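You operate a simulated robot arm through the tools that you are given. There is no shell and no other tool.

The job below is to be done with a simulated robot arm. You get a single attempt, and the scene is never put back.

## Task
Clean the sooty small burner and light it blue under the milk pan.
Fine: brush the crust off its cap, open the air shutter, pan on by its handle, then light on high; brush back. What is to be rubbed or washed off counts as gone when no trace of it is left.

It is judged by the outcome, as a careful person would: the job done as asked, and still so three seconds after it is handed in. It fails if anything else is knocked over, pushed out of place, dropped, spilled or broken. A push-on lid holds only when it is set on centred and level and pressed home; a screw cap is set on level and turned clockwise until tight.

## Robot
A 7-joint arm with a two-finger parallel gripper, fixed in place. Base frame: the origin is at the foot of the arm, x ahead of it, y to its left, z up; the work surface is at about z = 0.86. Readings come in m, degrees, newtons and seconds.
With the tool pointing down near the work surface it reaches from about 0.22 to 0.74 m from the base axis. Its first joint turns from -166.0 to 166.0 degrees. Payload 1.57 kg.
The tool frame sits at the grasp point between the pads (the TCP): z along the fingers, y along the line on which they close. The tips reach 0.03 m beyond it. The gripper opens to 0.11 m. The fingers are 0.024 m wide and 0.012 m thick; the gripper's body (0.048 by 0.112 m) begins 0.078 m behind the TCP.
Orientation is that of the tool frame in the base frame, as a unit quaternion [w, x, y, z]. With the fingers straight down and closing along the base's y, the tool's x points along the base's -x, its y along +y and its z along -z.

## Interface
- The arm moves only by the tool drive_tool. Its arguments are lists of equal length, an entry for each row: "delta_pos": the shift along the tool's x, y, z in m, a list of three; "turn": the turn, a rotation vector about the tool's x, y, z in degrees, a list of three. In form: {"delta_pos": [[x, y, z], ...], "turn": [[rx, ry, rz], ...]}. A call has 1 to 20 rows; each row is the pose to reach, as a shift and turn from the pose commanded when the call began, along the tool's axes at that moment. "hand" is the opening, from 0 (shut) to 1 (fully open), set as the call begins (left out, the last holds). Rows are played at 5 a second. More than 0.05 m and 8.6 degrees between two rows, or a gripper value outside its range, and nothing of the call is played. Where a pose cannot be reached the arm comes as near as it can. A force on the tool above 40 N (or 10 N above the force at the start of the call, whichever is more), or a blocked arm, ends the call early, and 0.2 s more pass. The fingers move at their own pace (about 0.045 m/s each) and stop on an object; they squeeze with about 33 N. The grip force told is the motor's: it shows also when the fingers shut on nothing. Time passes only in rows, and 0.2 s behind the last, so rows that repeat a pose let the fingers close. The reply holds the time, the measured pose of the TCP, the force on the tool along the base axes, the opening and the grip force, in the units named above and with some noise, with the torque about the TCP (base axes, N m) and any sound that the robot's microphone picked up, and new pictures: "views" is both (left out), scene, wrist or none.
- Cameras (640 x 400 px; columns grow to the right, rows downward): "scene" is fixed at [0.395, -0.6341, 1.6724]; the picture's right is [0.97, -0.23, 0.00], its down [-0.20, -0.86, -0.46] and it looks along [0.11, 0.45, -0.89] (base axes); focal length 217 px, centre (320, 200). "wrist" rides on the gripper at [0.07, 0.016, -0.141] in the tool frame; the picture's right is [-0.23, 0.97, 0.00], its down [-0.86, -0.20, -0.48] and it looks along [-0.47, -0.11, 0.88] (tool axes); focal length 222 px, centre (320, 200). There is no depth. A picture from a camera that has moved, and an enlarged one, comes with that camera's place and axes in the base frame and with its lens. The place of the scene camera against the robot may be out by one fixed shift of up to 0.018 m in any direction.
- lift_body(by): slides the trunk up (or, below 0, down) by that many m; the arm rides with it, the base frame stays. It gives what a move gives, with no picture.
- enlarge(camera, box): a new picture of the part [left, top, right, bottom] of that camera's present view, enlarged. The clock stands still meanwhile.
- finish_job(): hands the job in; it is judged then, once.

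Places have to be worked out from the pictures, the camera data and where the tool is seen. Open the gripper and draw the arm clear of the work before you hand the job in, unless the task says otherwise.

The tools are called as a command line: name --argument value ..., lists and objects as JSON in quotes. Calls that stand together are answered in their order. drive_tool: Moves the arm, as the interface text tells. Its arguments: {"type":"object","properties":{"delta_pos":{"type":"array","items":{"type":"array","items":{"type":"number"}}},"turn":{"type":"array","items":{"type":"array","items":{"type":"number"}}},"hand":{"type":"number"},"views":{"type":"string","enum":["both","scene","wrist","none"]}},"required":["delta_pos","turn"]} The other tools are called the same way: lift_body (by) slides the trunk up or down; enlarge (camera, box) takes an enlarged picture of a part of a camera's view; finish_job () hands the job in.

At the start:

```text
t: 0.0
tool_pos: [0.4073, -0.0197, 1.2548]
ee_rot: [0.0, 0.0, 1.0, -0.001]
contact_force: [0.0, -0.5, -0.3]
torque: [-0.04, -0.01, 0.02]
width: 0.1101
gripper_force: 0.0
trunk travel left (down, up): [-0.525, 0.065]
```

scene: 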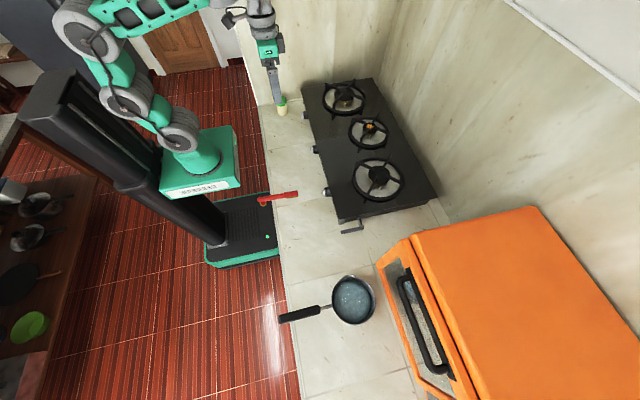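
wrist: 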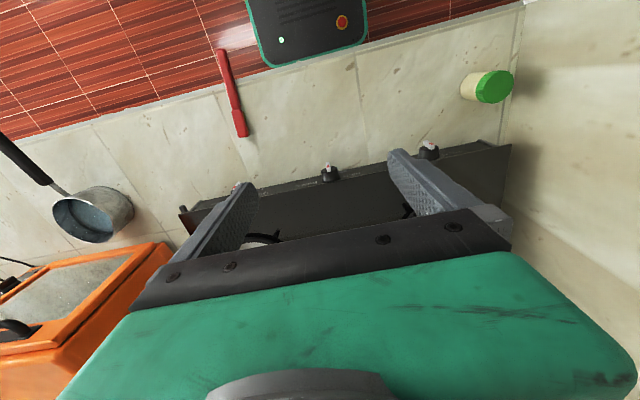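

I start by looking closely at the stove, the pan, the red tool and the green-lidded jar in the scene view.

enlarge --camera "scene" --box '[290, 70, 450, 170]'

enlarge --camera "scene" --box '[290, 140, 450, 240]'

enlarge --camera "scene" --box '[240, 240, 400, 340]'

enlarge --camera "scene" --box '[220, 60, 380, 220]'

enlarge --camera "wrist" --box '[160, 20, 540, 260]'

```text
4.00 times, centred on (370, 120) of scene
camera zoom: at [0.395, -0.6341, 1.6724], right [0.97, -0.23, 0.0], down [-0.2, -0.86, -0.46], along [0.11, 0.45, -0.89], focal length 870 px, centre (120, 520)
```

zoom: 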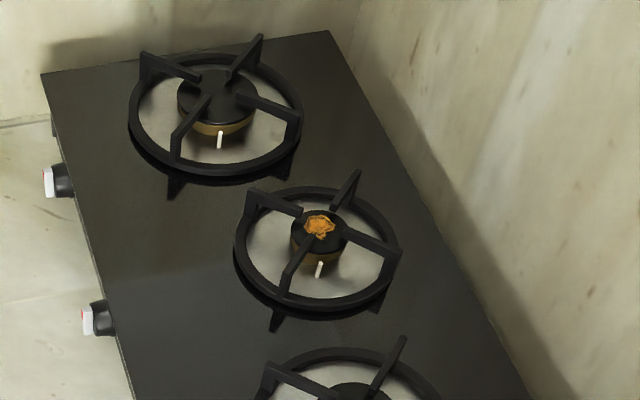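

```text
4.00 times, centred on (370, 190) of scene
camera zoom: at [0.395, -0.6341, 1.6724], right [0.97, -0.23, 0.0], down [-0.2, -0.86, -0.46], along [0.11, 0.45, -0.89], focal length 870 px, centre (120, 240)
```

zoom: 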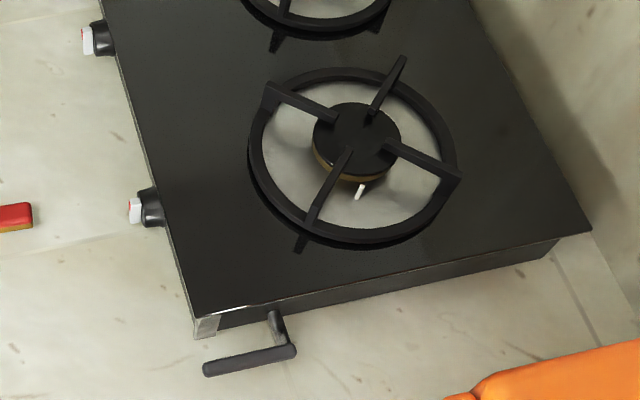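

```text
4.00 times, centred on (320, 290) of scene
camera zoom: at [0.395, -0.6341, 1.6724], right [0.97, -0.23, 0.0], down [-0.2, -0.86, -0.46], along [0.11, 0.45, -0.89], focal length 870 px, centre (320, -160)
```

zoom: 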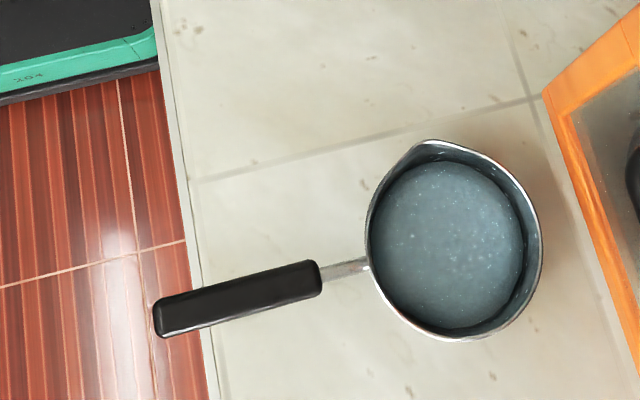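

```text
2.50 times, centred on (300, 140) of scene
camera zoom: at [0.395, -0.6341, 1.6724], right [0.97, -0.23, 0.0], down [-0.2, -0.86, -0.46], along [0.11, 0.45, -0.89], focal length 544 px, centre (370, 350)
```

zoom: 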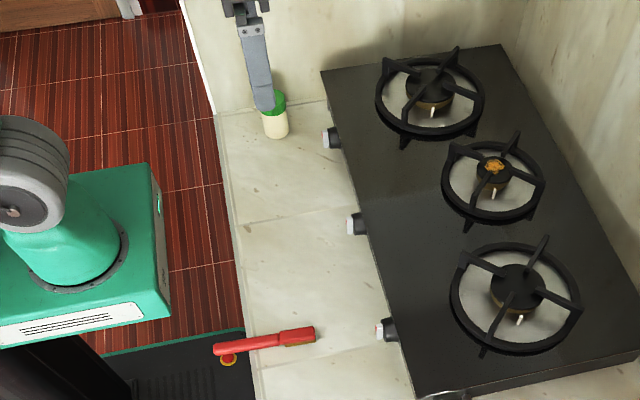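

```text
1.67 times, centred on (350, 140) of wrist
camera zoom: at [0.3384, -0.0032, 1.3955], right [0.23, 0.97, 0.0], down [0.86, -0.2, 0.48], along [0.47, -0.11, -0.88], focal length 370 px, centre (270, 300)
```

zoom: 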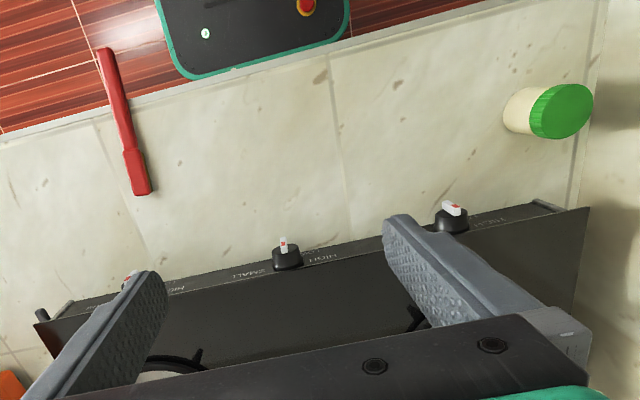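

The middle burner carries the orange crust, the red brush lies at about (0.24–0.41, -0.175), and the pan is at about (0.51, -0.62) with its handle toward me. I zoom in on the knobs, the lever and the brush for details.

enlarge --camera "wrist" --box '[280, 140, 400, 215]'

enlarge --camera "wrist" --box '[160, 180, 280, 255]'

enlarge --camera "scene" --box '[325, 205, 385, 243]'

enlarge --camera "scene" --box '[250, 178, 310, 216]'

enlarge --camera "scene" --box '[300, 130, 340, 155]'

enlarge --camera "scene" --box '[340, 110, 400, 147]'

```text
5.33 times, centred on (340, 178) of wrist
camera zoom: at [0.3384, -0.0032, 1.3955], right [0.23, 0.97, 0.0], down [0.86, -0.2, 0.48], along [0.47, -0.11, -0.88], focal length 1185 px, centre (213, 320)
```

zoom: 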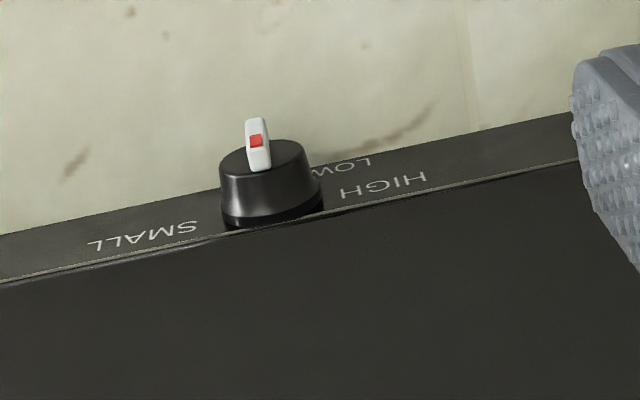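

```text
5.33 times, centred on (220, 218) of wrist
camera zoom: at [0.3384, -0.0032, 1.3955], right [0.23, 0.97, 0.0], down [0.86, -0.2, 0.48], along [0.47, -0.11, -0.88], focal length 1185 px, centre (853, 107)
```

zoom: 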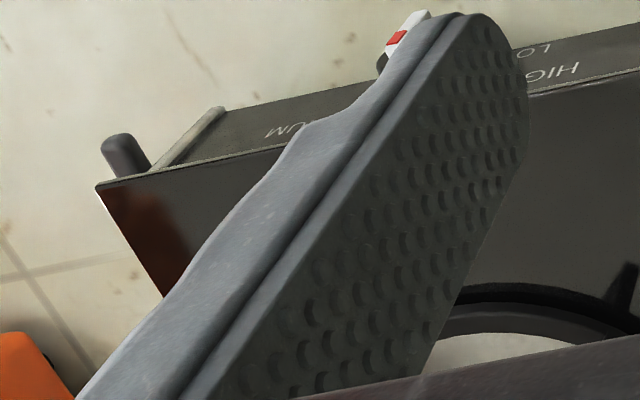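

```text
10.53 times, centred on (355, 224) of scene
camera zoom: at [0.395, -0.6341, 1.6724], right [0.97, -0.23, 0.0], down [-0.2, -0.86, -0.46], along [0.11, 0.45, -0.89], focal length 2288 px, centre (-48, -53)
```

zoom: 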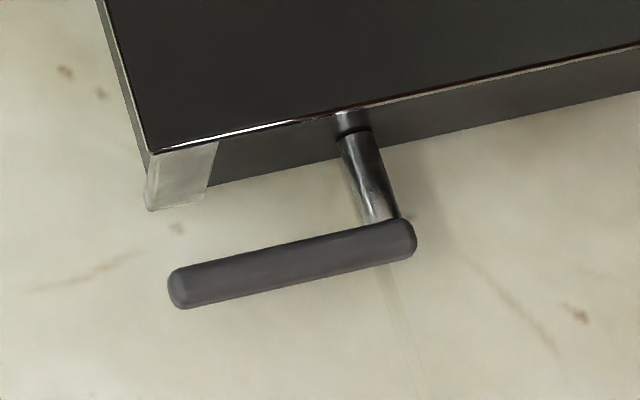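

```text
10.53 times, centred on (280, 197) of scene
camera zoom: at [0.395, -0.6341, 1.6724], right [0.97, -0.23, 0.0], down [-0.2, -0.86, -0.46], along [0.11, 0.45, -0.89], focal length 2288 px, centre (741, 232)
```

zoom: 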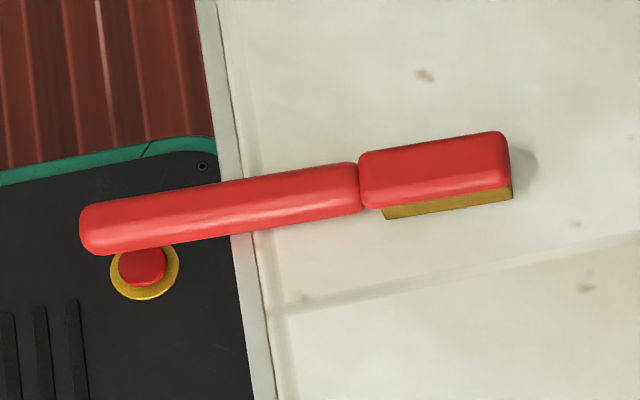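

```text
16.00 times, centred on (320, 142) of scene
camera zoom: at [0.395, -0.6341, 1.6724], right [0.97, -0.23, 0.0], down [-0.2, -0.86, -0.46], along [0.11, 0.45, -0.89], focal length 3479 px, centre (320, 1120)
```

zoom: 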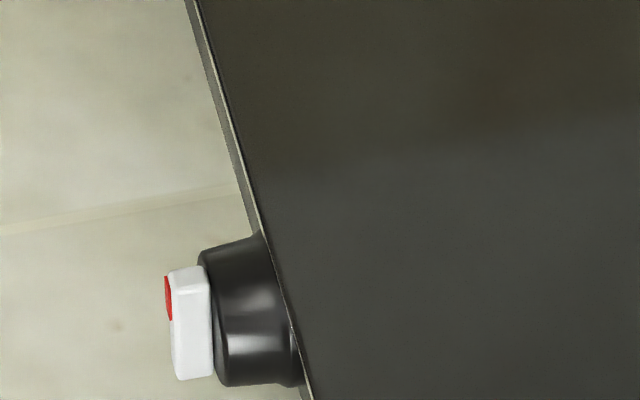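

```text
10.67 times, centred on (370, 128) of scene
camera zoom: at [0.395, -0.6341, 1.6724], right [0.97, -0.23, 0.0], down [-0.2, -0.86, -0.46], along [0.11, 0.45, -0.89], focal length 2319 px, centre (-213, 963)
```

zoom: 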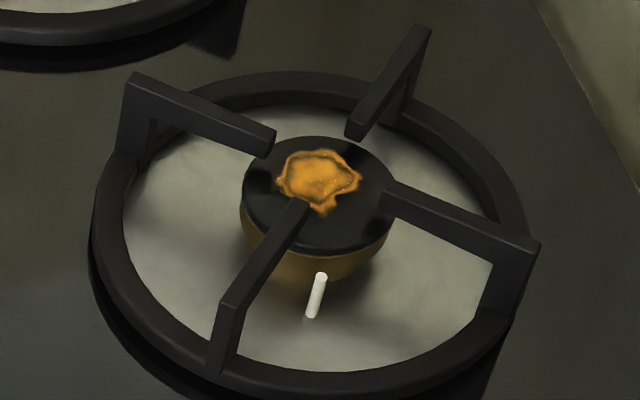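

The brush's bristles face down; the small knob's white tab is upright, with HIGH/LOW on its left (+y) side, and there is a lever on the stove's right side. I tilt the wrist forward to look at the front panel from closer.

drive_tool --delta_pos '[[0.001, -0.004, 0.03], [0.002, -0.008, 0.06], [0.003, -0.012, 0.09], [0.004, -0.018, 0.12], [0.005, -0.022, 0.15], [0.006, -0.026, 0.18], [0.007, -0.03, 0.205]]' --turn '[[0, -7, 0], [0, -14, 0], [0, -21, 0], [0, -28, 0], [0, -35, 0], [0, -42, 0], [0, -50, 0]]' --views "both"

```text
t: 0.8
tool_pos: [0.414, -0.0506, 1.1105]
ee_rot: [0.025, 0.03, 0.999, -0.014]
contact_force: [-1.5, -0.6, 1.1]
torque: [-0.01, -0.2, -0.04]
width: 0.1098
gripper_force: 0.1
out of reach, approached as far as the arm can: row 3
trunk travel left (down, up): [-0.525, 0.065]
stopped in row 3: the arm was blocked; the commanded pose is now the measured one
camera wrist: at [0.3389, -0.0259, 1.2481], right [0.29, 0.96, -0.01], down [0.82, -0.23, 0.53], along [0.5, -0.16, -0.85], focal length 222 px, centre (320, 200)
```

scene: 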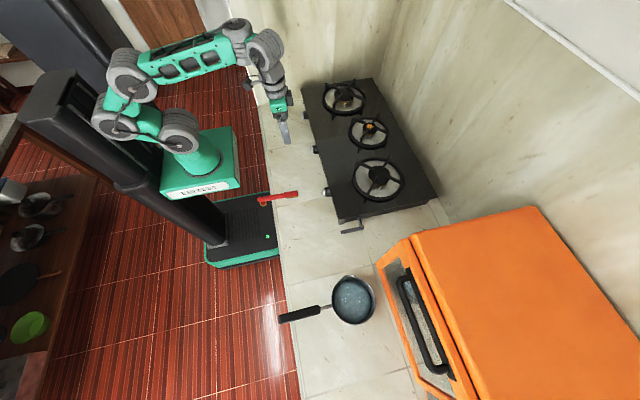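
wrist: 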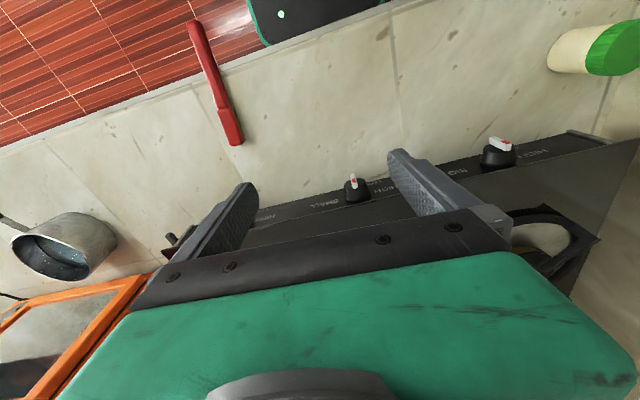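

The forward pitch ran into a joint limit. I turn the tool about its own axis instead, to bring the camera side to the front.

drive_tool --delta_pos '[[0, 0, 0], [0, 0, 0], [0, 0, 0], [0, 0, 0], [0, 0, 0], [0, 0, 0], [0, 0, 0], [0, 0, 0], [0, 0, 0], [0, 0, 0], [0, 0, 0]]' --turn '[[0, 0, 8.2], [0, 0, 16.4], [0, 0, 24.6], [0, 0, 32.8], [0, 0, 41], [0, 0, 49.2], [0, 0, 57.4], [0, 0, 65.6], [0, 0, 73.8], [0, 0, 82], [0, 0, 90]]' --views "both"

```text
t: 3.2
tool_pos: [0.4148, -0.0554, 1.1133]
ee_rot: [0.025, 0.732, 0.681, 0.004]
contact_force: [-0.1, -0.2, -0.2]
torque: [0.01, 0.0, 0.0]
width: 0.1101
gripper_force: 0.0
trunk travel left (down, up): [-0.525, 0.065]
camera wrist: at [0.4312, 0.0183, 1.253], right [0.95, -0.3, 0.05], down [-0.28, -0.82, 0.49], along [-0.11, -0.48, -0.87], focal length 222 px, centre (320, 200)
```

scene: 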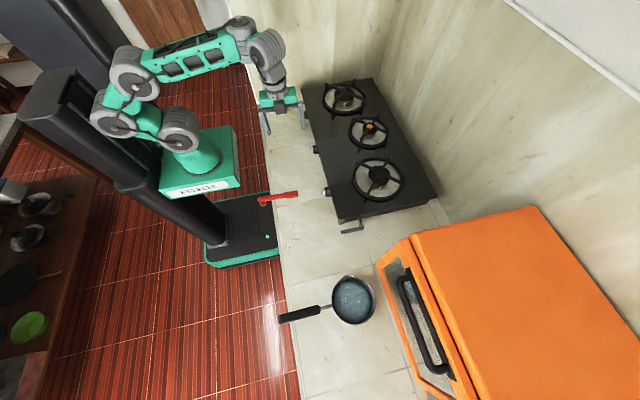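
wrist: 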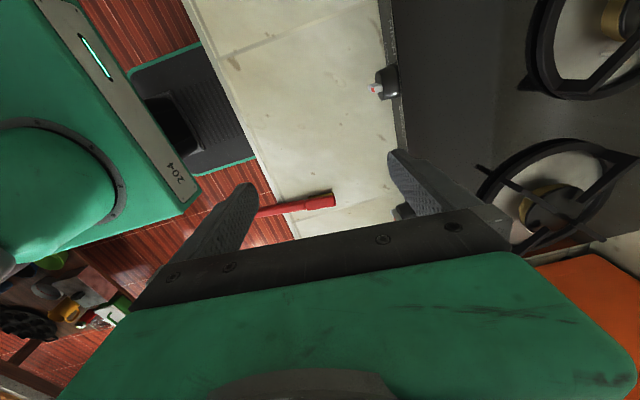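

Turning works; I complete the turn so the camera faces the stove side, levelling the small tilt at the same time.

drive_tool --delta_pos '[[0, 0, 0], [0, 0, 0], [0, 0, 0], [0, 0, 0], [0, 0, 0], [0, 0, 0], [0, 0, 0], [0, 0, 0], [0, 0, 0], [0, 0, 0], [0, 0, 0]]' --turn '[[0.3, 0, 7.8], [0.6, -0.1, 15.6], [0.9, -0.1, 23.4], [1.2, -0.2, 31.2], [1.5, -0.2, 39], [1.8, -0.3, 46.8], [2.1, -0.3, 54.6], [2.4, -0.4, 62.4], [2.7, -0.4, 70.2], [2.9, -0.5, 78], [3.15, -0.5, 85.8]]' --views "both"

```text
t: 5.6
tool_pos: [0.4154, -0.0501, 1.1118]
ee_rot: [0.0, 1.0, 0.007, -0.001]
contact_force: [0.1, 0.1, 0.7]
torque: [-0.01, 0.01, 0.01]
width: 0.11
gripper_force: 0.0
trunk travel left (down, up): [-0.525, 0.065]
camera wrist: at [0.4857, -0.0655, 1.2532], right [-0.21, -0.98, 0.0], down [-0.86, 0.19, 0.48], along [-0.47, 0.1, -0.88], focal length 222 px, centre (320, 200)
```

scene: 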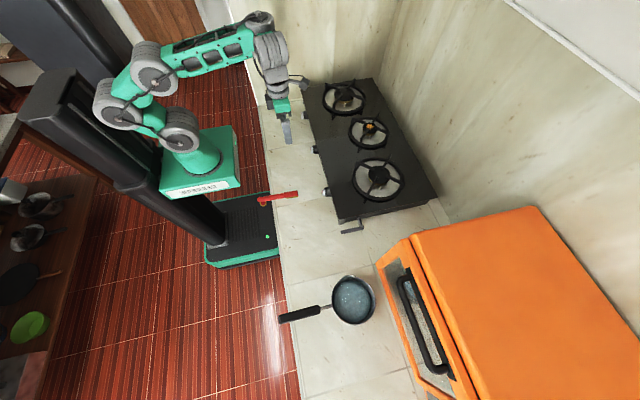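
wrist: 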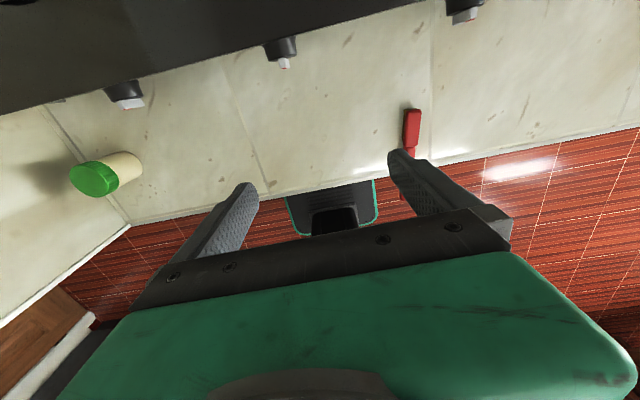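

The tool now has its x axis forward. I pitch the fingers toward the stove to see the front panel and burner.

drive_tool --delta_pos '[[-0.01, 0, 0], [-0.02, 0, 0], [-0.03, 0, 0], [-0.04, 0, 0], [-0.05, 0, 0], [-0.06, 0, 0], [-0.07, 0, 0], [-0.08, 0, 0]]' --turn '[[0, 7.5, 0], [0, 15, 0], [0, 22.5, 0], [0, 30, 0], [0, 37.5, 0], [0, 45, 0], [0, 52.5, 0], [0, 60, 0]]' --views "both"

```text
t: 6.3
tool_pos: [0.396, -0.0547, 1.1161]
ee_rot: [0.01, 0.999, -0.004, 0.037]
contact_force: [0.0, 0.8, 0.1]
torque: [0.01, -0.01, 0.0]
width: 0.11
gripper_force: 0.2
out of reach, approached as far as the arm can: row 1, 2, 3
trunk travel left (down, up): [-0.525, 0.065]
stopped in row 3: the arm was blocked; the commanded pose is now the measured one
camera wrist: at [0.4561, -0.068, 1.2626], right [-0.24, -0.97, 0.0], down [-0.89, 0.22, 0.41], along [-0.4, 0.09, -0.91], focal length 222 px, centre (320, 200)
```

scene: 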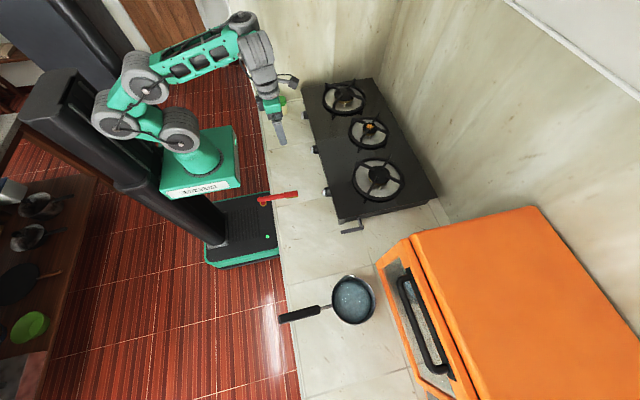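
wrist: 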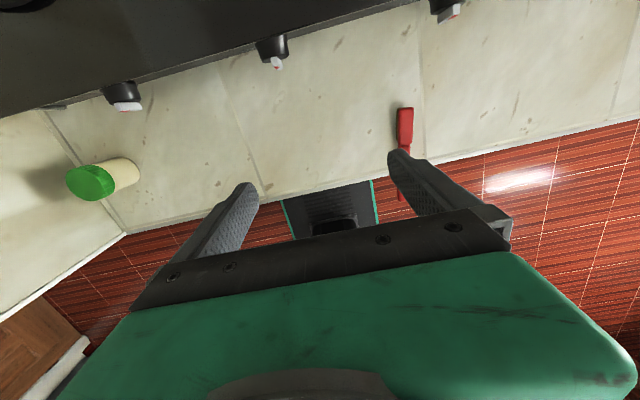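

Blocked again at a few degrees, likely an elbow/wrist limit close to the base. I test the same pitch farther out, over the counter at safe height.

drive_tool --delta_pos '[[0.04, 0, 0], [0.08, 0, 0], [0.11, 0, 0], [0.11, 0, 0], [0.11, 0, 0], [0.11, 0, 0], [0.11, 0, 0], [0.11, 0, 0]]' --turn '[[0, 0, 0], [0, 0, 0], [0, 0, 0], [0, 6, 0], [0, 12, 0], [0, 18, 0], [0, 24, 0], [0, 30, 0]]' --views "scene"

```text
t: 8.1
tool_pos: [0.5155, -0.0354, 1.2728]
ee_rot: [0.02, 0.962, -0.005, 0.273]
contact_force: [0.5, 0.9, 0.0]
torque: [-0.03, 0.01, -0.04]
width: 0.1101
gripper_force: 0.0
out of reach, approached as far as the arm can: row 5, 6, 7, 8
trunk travel left (down, up): [-0.525, 0.065]
```

scene: 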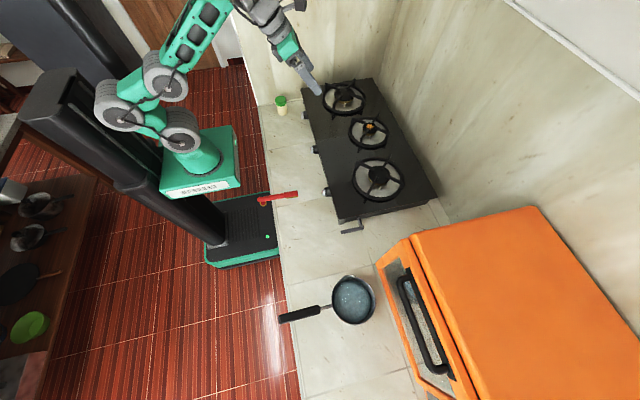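

Farther out it can pitch, but only higher up — so lowering the trunk should allow low forward-pitched poses. I lower the trunk by 0.2 m (TCP stays above 1.07).

lift_body --by -0.2

```text
t: 10.3
tool_pos: [0.5146, -0.0343, 1.0727]
ee_rot: [0.021, 0.962, -0.007, 0.274]
contact_force: [-1.1, 0.7, 0.1]
torque: [0.02, -0.01, -0.01]
width: 0.1099
gripper_force: 0.0
trunk travel left (down, up): [-0.325, 0.265]
```

With the trunk lower, I pull back and pitch further to look at the front panel.

drive_tool --delta_pos '[[-0.02, 0, -0.027], [-0.04, 0, -0.053], [-0.06, 0, -0.08], [-0.0755, 0, -0.106], [-0.0755, 0, -0.106]]' --turn '[[0, 4, 0], [0, 8, 0], [0, 12, 0], [0, 16, 0], [0, 20, 0]]' --views "both"

```text
t: 11.7
tool_pos: [0.4709, -0.0451, 1.1511]
ee_rot: [0.041, 0.926, -0.005, 0.374]
contact_force: [-0.6, 0.4, 0.3]
torque: [-0.04, -0.01, 0.04]
width: 0.1099
gripper_force: 0.1
out of reach, approached as far as the arm can: row 1, 2, 3, 4, 5
trunk travel left (down, up): [-0.325, 0.265]
stopped in row 5: the arm was blocked; the commanded pose is now the measured one
camera wrist: at [0.4228, -0.0495, 1.3022], right [-0.2, -0.98, -0.09], down [-0.94, 0.22, -0.26], along [0.28, 0.03, -0.96], focal length 222 px, centre (320, 200)
```

scene: 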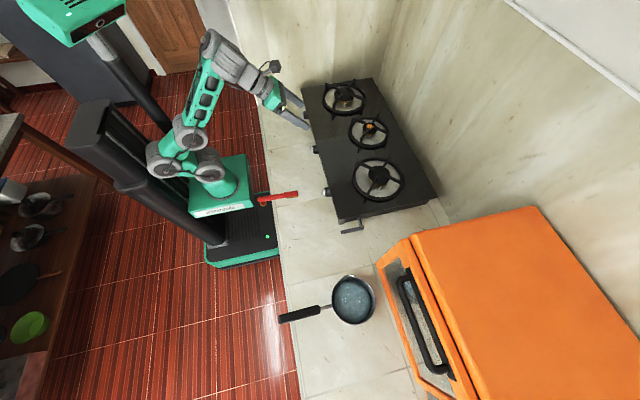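
wrist: 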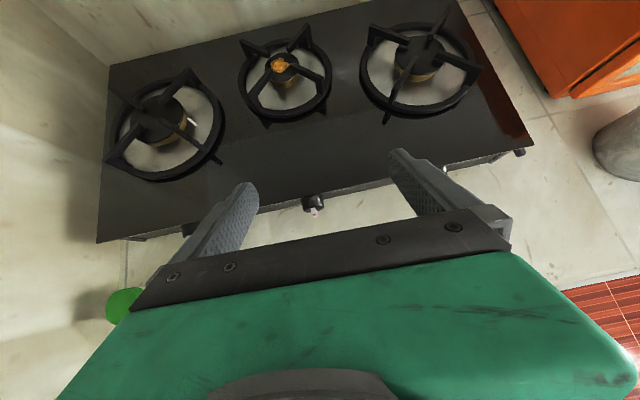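

Good view of the stove now. I zoom into the panel, the burner and the lever from here.

enlarge --camera "wrist" --box '[250, 160, 410, 260]'

enlarge --camera "wrist" --box '[230, 20, 350, 120]'

enlarge --camera "wrist" --box '[430, 110, 560, 190]'

```text
4.00 times, centred on (330, 210) of wrist
camera zoom: at [0.4228, -0.0495, 1.3022], right [-0.2, -0.98, -0.09], down [-0.94, 0.22, -0.26], along [0.28, 0.03, -0.96], focal length 888 px, centre (280, 160)
```

zoom: 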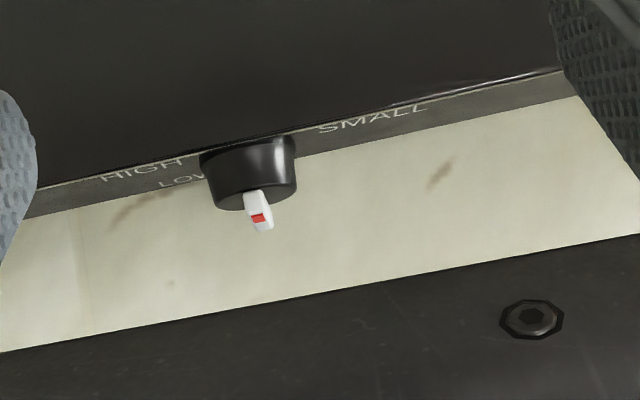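

```text
4.00 times, centred on (290, 70) of wrist
camera zoom: at [0.4228, -0.0495, 1.3022], right [-0.2, -0.98, -0.09], down [-0.94, 0.22, -0.26], along [0.28, 0.03, -0.96], focal length 888 px, centre (440, 720)
```

zoom: 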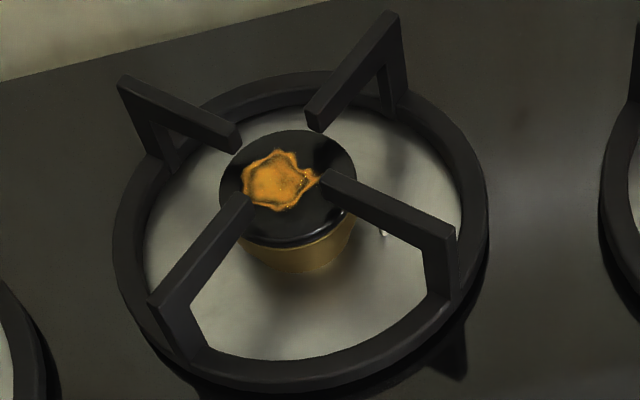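

```text
4.92 times, centred on (495, 150) of wrist
camera zoom: at [0.4228, -0.0495, 1.3022], right [-0.2, -0.98, -0.09], down [-0.94, 0.22, -0.26], along [0.28, 0.03, -0.96], focal length 1094 px, centre (-542, 446)
```

zoom: 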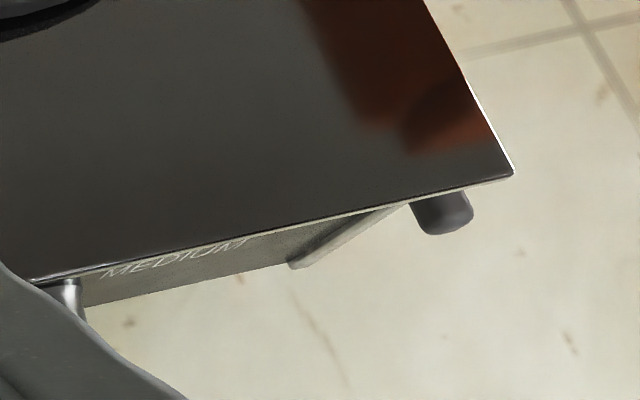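

Triangulating both views puts the small knob tab at about (0.505, -0.025, 0.946), the cap top at about (0.750, -0.025, 1.015) and the trivet bars about 1 cm above the cap. I raise the trunk again and return the tool to vertical to fetch the brush.

lift_body --by 0.2

drive_tool --delta_pos '[[-0.02, 0.007, 0.013], [-0.04, 0.014, 0.026], [-0.06, 0.02, 0.039], [-0.1, 0.027, 0.052], [-0.12, 0.034, 0.065], [-0.141, 0.041, 0.0766]]' --turn '[[0.8, -7.4, -0.1], [1.6, -14.7, -0.2], [2.4, -22, -0.3], [3.2, -29.4, -0.4], [4.0, -36.7, -0.5], [4.8, -44, -0.6]]' --views "both"

```text
t: 13.9
tool_pos: [0.4623, -0.0463, 1.3618]
ee_rot: [0.039, 0.923, -0.005, 0.383]
contact_force: [0.5, -0.2, -1.0]
torque: [0.02, -0.01, 0.0]
width: 0.1101
gripper_force: 0.1
trunk travel left (down, up): [-0.525, 0.065]
```

```text
t: 15.3
tool_pos: [0.4123, -0.1002, 1.2129]
ee_rot: [-0.001, 1.0, 0.0, 0.007]
contact_force: [0.5, -0.4, -0.9]
torque: [0.03, 0.0, 0.03]
width: 0.1098
gripper_force: 0.0
trunk travel left (down, up): [-0.525, 0.065]
camera wrist: at [0.4811, -0.1162, 1.3546], right [-0.23, -0.97, -0.01], down [-0.86, 0.2, 0.47], along [-0.45, 0.11, -0.89], focal length 222 px, centre (320, 200)
```

scene: 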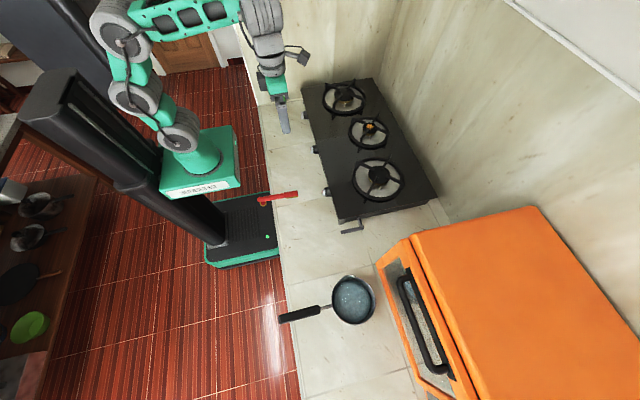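
wrist: 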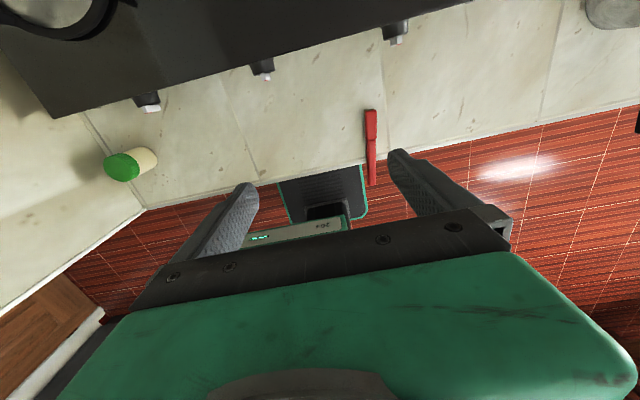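

Tool is vertical. I move above the brush handle for a close look.

drive_tool --delta_pos '[[-0.036, 0.019, 0.03], [-0.071, 0.038, 0.07], [-0.107, 0.056, 0.1], [-0.142, 0.075, 0.13], [-0.142, 0.075, 0.163]]' --turn '[[0, -0.2, 0], [0, -0.4, 0], [0, -0.6, 0], [0, -0.8, 0], [0, -0.8, 0]]' --views "both"

```text
refused: row 1 steps farther than a row can; nothing moved
```

The steps were slightly too long; I resend with shorter ones.

drive_tool --delta_pos '[[-0.028, 0.015, 0.025], [-0.056, 0.03, 0.052], [-0.085, 0.045, 0.08], [-0.113, 0.06, 0.107], [-0.142, 0.075, 0.135], [-0.142, 0.075, 0.163]]' --turn '[[0, -0.2, 0], [0, -0.4, 0], [0, -0.6, 0], [0, -0.8, 0], [0, -0.8, 0], [0, -0.8, 0]]' --views "both"

```text
t: 16.4
tool_pos: [0.2784, -0.1215, 0.9915]
ee_rot: [-0.051, 0.983, 0.036, -0.175]
contact_force: [0.5, -0.5, -0.2]
torque: [-0.04, 0.01, -0.01]
width: 0.1098
gripper_force: 0.0
trunk travel left (down, up): [-0.525, 0.065]
stopped in row 5: the arm was blocked; the commanded pose is now the measured one
camera wrist: at [0.3946, -0.1442, 1.0979], right [-0.16, -0.99, -0.03], down [-0.65, 0.08, 0.76], along [-0.75, 0.14, -0.65], focal length 222 px, centre (320, 200)
```

scene: 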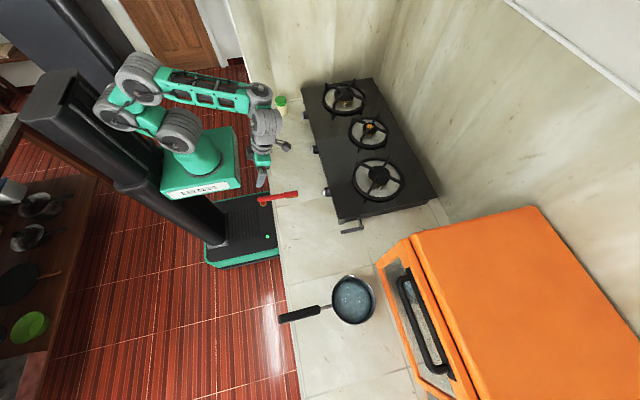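
wrist: 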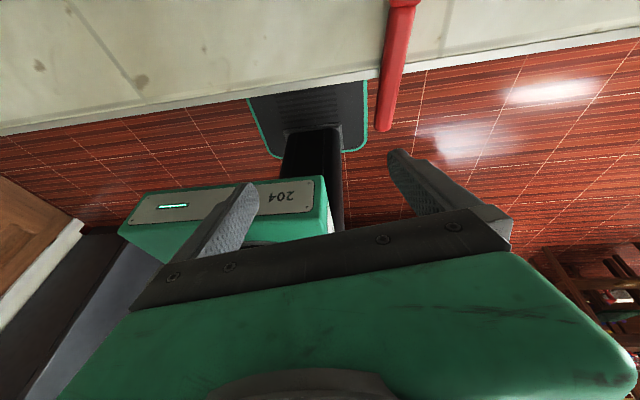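

Close to the base the arm can't hold the tool vertical that high, so I level it lower down, above the brush handle.

drive_tool --delta_pos '[[0.004, 0.019, 0.012], [0.007, 0.038, 0.024], [0.01, 0.0573, 0.034]]' --turn '[[-1.9, 6.6, 1.4], [-3.9, 13.3, 2.7], [-5.8, 20, 4.1]]' --views "both"

```text
t: 17.0
tool_pos: [0.2533, -0.0861, 0.9022]
ee_rot: [-0.069, 0.959, 0.132, -0.242]
contact_force: [-0.6, 0.3, 0.0]
torque: [0.03, -0.03, -0.02]
width: 0.1099
gripper_force: 0.0
out of reach, approached as far as the arm can: row 1
trunk travel left (down, up): [-0.525, 0.065]
stopped in row 2: the arm was blocked; the commanded pose is now the measured one
camera wrist: at [0.3856, -0.0903, 0.9919], right [0.02, -1.0, -0.09], down [-0.54, -0.09, 0.84], along [-0.84, 0.03, -0.54], focal length 222 px, centre (320, 200)
```

scene: 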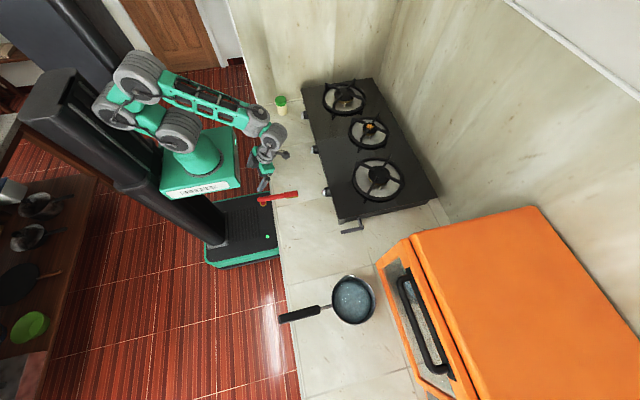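
wrist: 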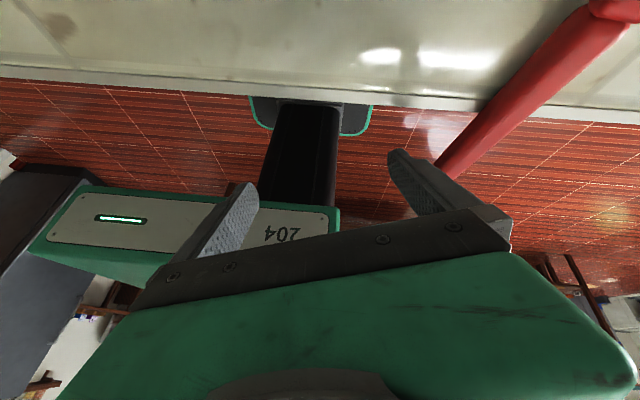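

The arm is drifting against its limits this near the base. I back out and up to a freer region and level the tool there.

drive_tool --delta_pos '[[0.005, 0.001, -0.04], [0.01, 0.002, -0.08], [0.015, 0.003, -0.12], [0.02, 0.004, -0.16], [0.025, 0.005, -0.2], [0.0315, 0.0065, -0.245], [0.0315, 0.0065, -0.245]]' --turn '[[-0.8, 2.8, 1.5], [-1.6, 6, 3], [-2.7, 11, 5], [-4, 16, 8], [-5.5, 21, 11], [-7, 25, 13.5], [-8, 28.1, 15.3]]' --views "both"

```text
t: 18.6
tool_pos: [0.399, -0.0979, 1.1071]
ee_rot: [0.002, 1.0, 0.002, 0.004]
contact_force: [-0.3, 0.4, 0.4]
torque: [0.02, 0.03, -0.01]
width: 0.1101
gripper_force: 0.1
trunk travel left (down, up): [-0.525, 0.065]
camera wrist: at [0.4686, -0.1127, 1.2483], right [-0.22, -0.97, 0.0], down [-0.86, 0.2, 0.47], along [-0.46, 0.1, -0.88], focal length 222 px, centre (320, 200)
```

scene: 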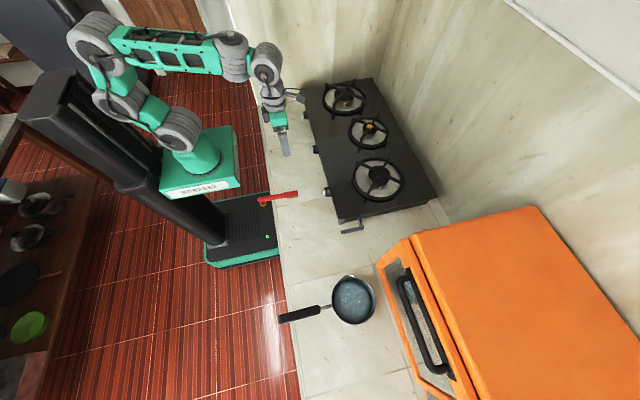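
wrist: 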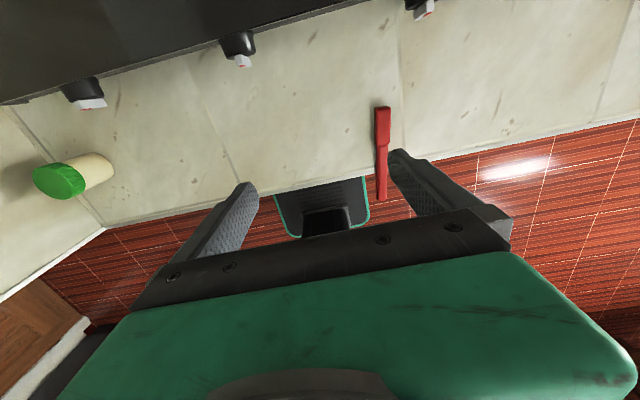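

Level again at (0.40, -0.10, 1.11). I zoom in on the brush from here to locate it precisely.

enlarge --camera "wrist" --box '[320, 90, 440, 210]'

drive_tool --delta_pos '[[-0.005, 0.02, 0.034], [-0.01, 0.04, 0.068], [-0.015, 0.06, 0.102], [-0.02, 0.077, 0.137]]' --turn '[[0, 0, 0], [0, 0, 0], [0, 0, 0], [0, 0, 0]]' --views "both"

```text
3.33 times, centred on (380, 150) of wrist
camera zoom: at [0.4686, -0.1127, 1.2483], right [-0.22, -0.97, 0.0], down [-0.86, 0.2, 0.47], along [-0.46, 0.1, -0.88], focal length 740 px, centre (120, 367)
```

zoom: 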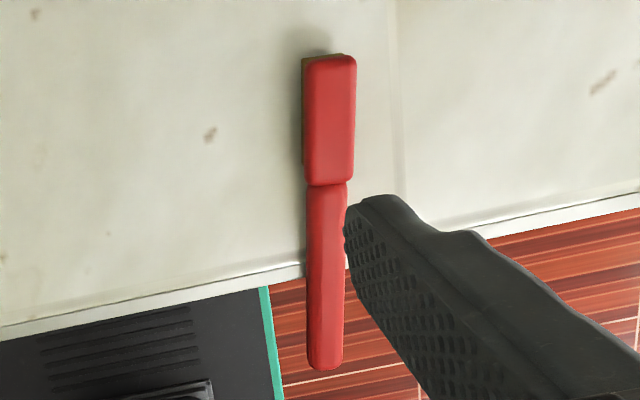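

```text
t: 19.6
tool_pos: [0.3808, -0.1741, 0.9668]
ee_rot: [0.002, 1.0, 0.002, 0.005]
contact_force: [0.6, 0.7, -0.3]
torque: [-0.04, 0.0, 0.02]
width: 0.1099
gripper_force: 0.2
trunk travel left (down, up): [-0.525, 0.065]
camera wrist: at [0.4506, -0.1896, 1.1077], right [-0.22, -0.97, 0.0], down [-0.86, 0.2, 0.47], along [-0.46, 0.1, -0.88], focal length 222 px, centre (320, 200)
```

scene: 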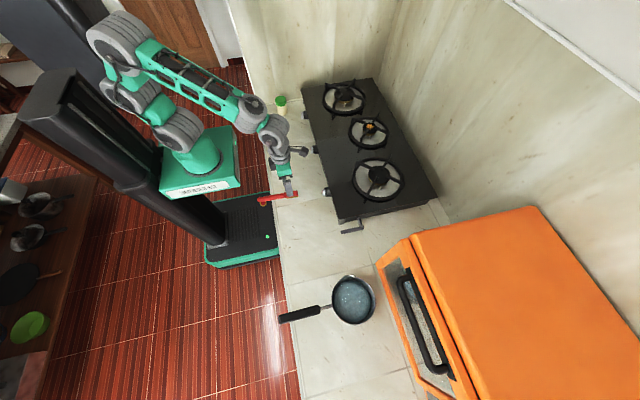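
wrist: 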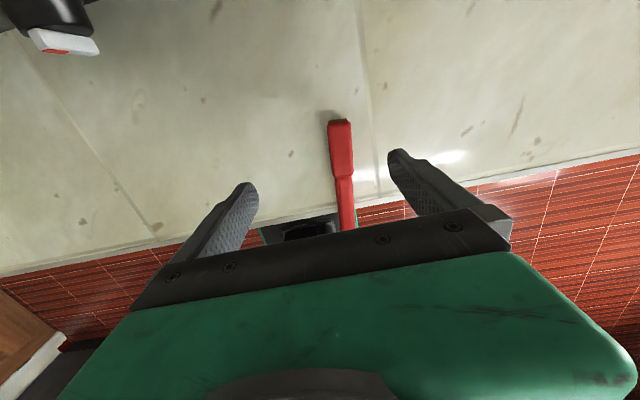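

The brush axis runs from the handle end (~0.248, -0.184) to the head tip (~0.414, -0.200), about -5° yaw. I lower the open fingers around the handle at x≈0.33.

drive_tool --delta_pos '[[-0.02, 0.007, 0.01], [-0.035, 0.013, 0.03], [-0.05, 0.018, 0.055]]' --turn '[[0, 0, 1.5], [0, 0, 3], [0, 0, 5]]' --views "both"

```text
t: 20.4
tool_pos: [0.3326, -0.1948, 0.9125]
ee_rot: [0.001, 0.999, -0.042, 0.004]
contact_force: [0.2, 0.1, 0.6]
torque: [-0.02, -0.01, -0.02]
width: 0.1103
gripper_force: 0.1
trunk travel left (down, up): [-0.525, 0.065]
camera wrist: at [0.3995, -0.2165, 1.0547], right [-0.31, -0.95, 0.0], down [-0.84, 0.27, 0.47], along [-0.45, 0.14, -0.88], focal length 222 px, centre (320, 200)
```

scene: 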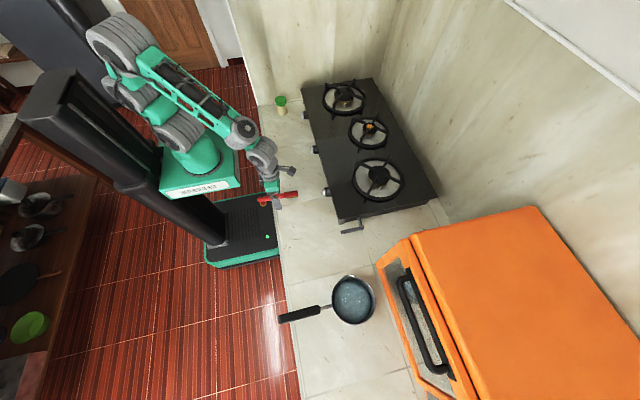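
wrist: 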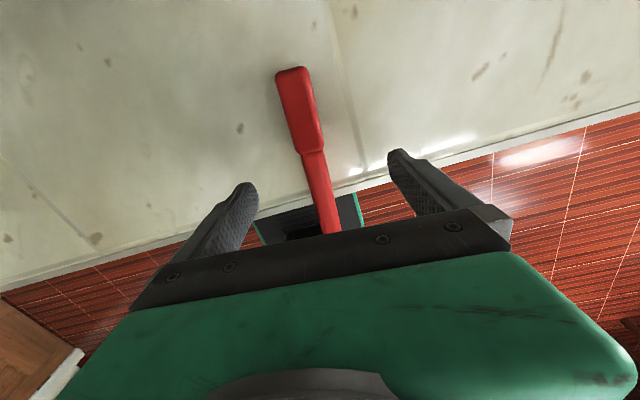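

The handle lies centred between the fingers and aligned. I lower a bit further so the fingertips stay just above the counter.

drive_tool --delta_pos '[[0, -0.002, 0.008], [0, -0.003, 0.0155]]' --turn '[[0, 0, 0], [0, 0, 0]]' --views "wrist"

enlarge --camera "scene" --box '[240, 170, 320, 220]'

```text
t: 21.0
tool_pos: [0.3319, -0.1914, 0.8987]
ee_rot: [0.002, 0.999, -0.041, 0.004]
contact_force: [0.0, 0.5, 1.1]
torque: [-0.01, 0.01, -0.01]
width: 0.11
gripper_force: 0.1
trunk travel left (down, up): [-0.525, 0.065]
camera wrist: at [0.3992, -0.2135, 1.0403], right [-0.31, -0.95, 0.0], down [-0.84, 0.27, 0.47], along [-0.45, 0.14, -0.88], focal length 222 px, centre (320, 200)
```

wrist: 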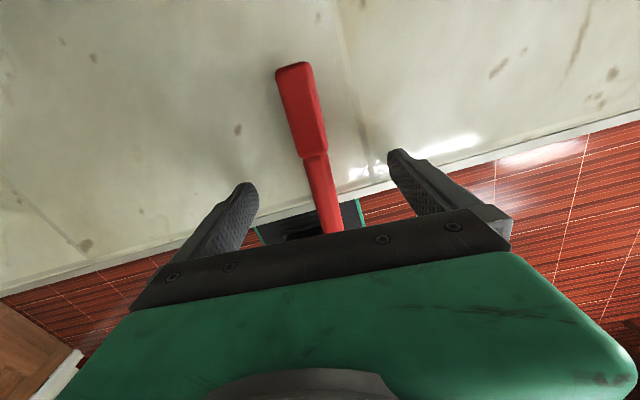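

```text
8.00 times, centred on (280, 195) of scene
camera zoom: at [0.395, -0.6341, 1.6724], right [0.97, -0.23, 0.0], down [-0.2, -0.86, -0.46], along [0.11, 0.45, -0.89], focal length 1739 px, centre (640, 240)
```

zoom: 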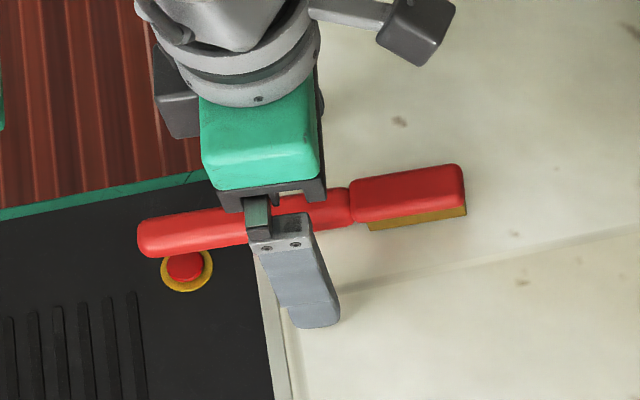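

Fingers straddle the handle, which overhangs the counter edge as before. I close the gripper on it here.

drive_tool --delta_pos '[[0, 0, 0], [0, 0, 0], [0, 0, 0], [0, 0, 0], [0, 0, 0], [0, 0, 0], [0, 0, 0]]' --turn '[[0, 0, 0], [0, 0, 0], [0, 0, 0], [0, 0, 0], [0, 0, 0], [0, 0, 0], [0, 0, 0]]' --hand 0 --views "both"

```text
t: 22.6
tool_pos: [0.332, -0.1921, 0.8985]
ee_rot: [0.0, 0.999, -0.042, 0.004]
contact_force: [0.2, 0.0, 0.0]
torque: [-0.03, -0.02, 0.0]
width: 0.0188
gripper_force: 30.0
trunk travel left (down, up): [-0.525, 0.065]
camera wrist: at [0.3992, -0.2135, 1.0405], right [-0.31, -0.95, 0.0], down [-0.84, 0.27, 0.47], along [-0.45, 0.14, -0.88], focal length 222 px, centre (320, 200)
```

scene: 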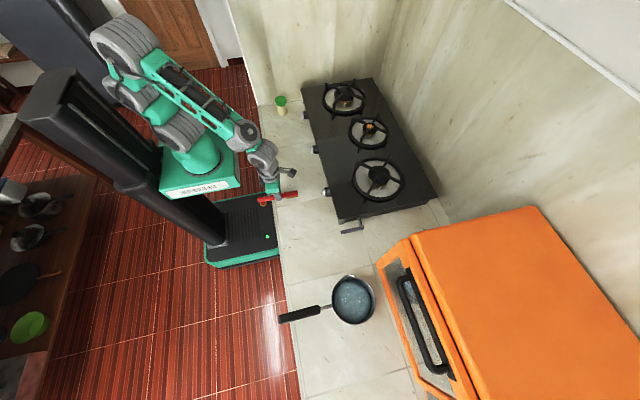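
wrist: 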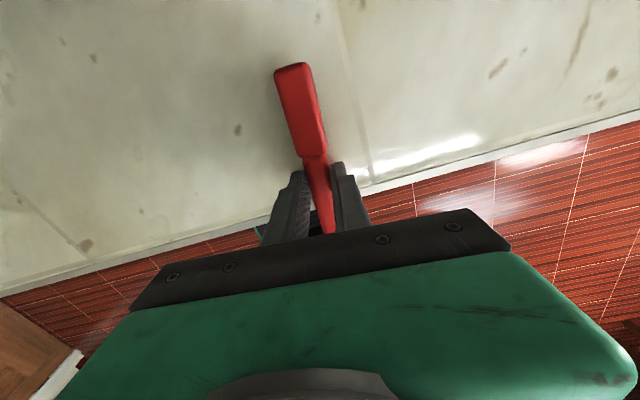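

The brush is gripped (18.8 mm, 30 N). I lift it clear, carry it toward the stove at height, and turn it to point straight along +x.

drive_tool --delta_pos '[[0, 0, -0.04], [0.02, -0.015, -0.075], [0.045, -0.033, -0.11], [0.07, -0.052, -0.142], [0.095, -0.07, -0.17], [0.12, -0.088, -0.19], [0.155, -0.113, -0.205], [0.19, -0.138, -0.22], [0.225, -0.162, -0.235], [0.2535, -0.184, -0.2515]]' --turn '[[0, 0, 0], [0, 0, 0], [0, 0, -0.6], [0, 0, -1.2], [0, 0, -1.8], [0, 0, -2.4], [0, 0, -3], [0, 0, -3.6], [0, 0, -4.2], [0, 0, -4.8]]' --views "both"

```text
t: 24.8
tool_pos: [0.5997, -0.0277, 1.1537]
ee_rot: [0.001, 1.0, 0.001, 0.002]
contact_force: [0.1, -0.9, -0.9]
torque: [0.01, -0.01, 0.02]
width: 0.0189
gripper_force: 33.1
trunk travel left (down, up): [-0.525, 0.065]
camera wrist: at [0.6699, -0.044, 1.2943], right [-0.23, -0.97, 0.0], down [-0.86, 0.2, 0.47], along [-0.46, 0.11, -0.88], focal length 222 px, centre (320, 200)
```

scene: 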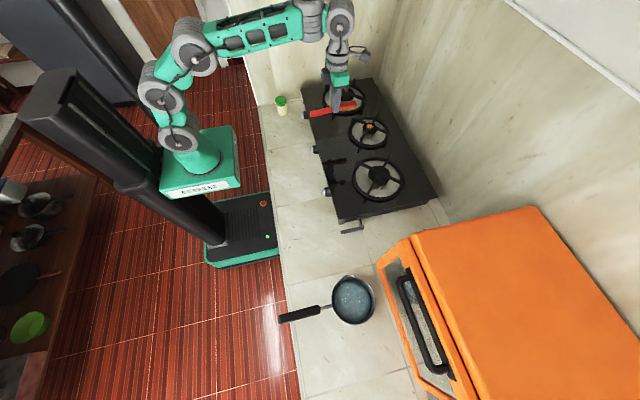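
wrist: 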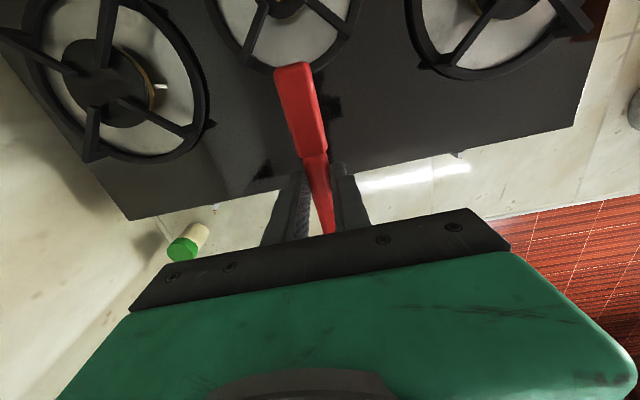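

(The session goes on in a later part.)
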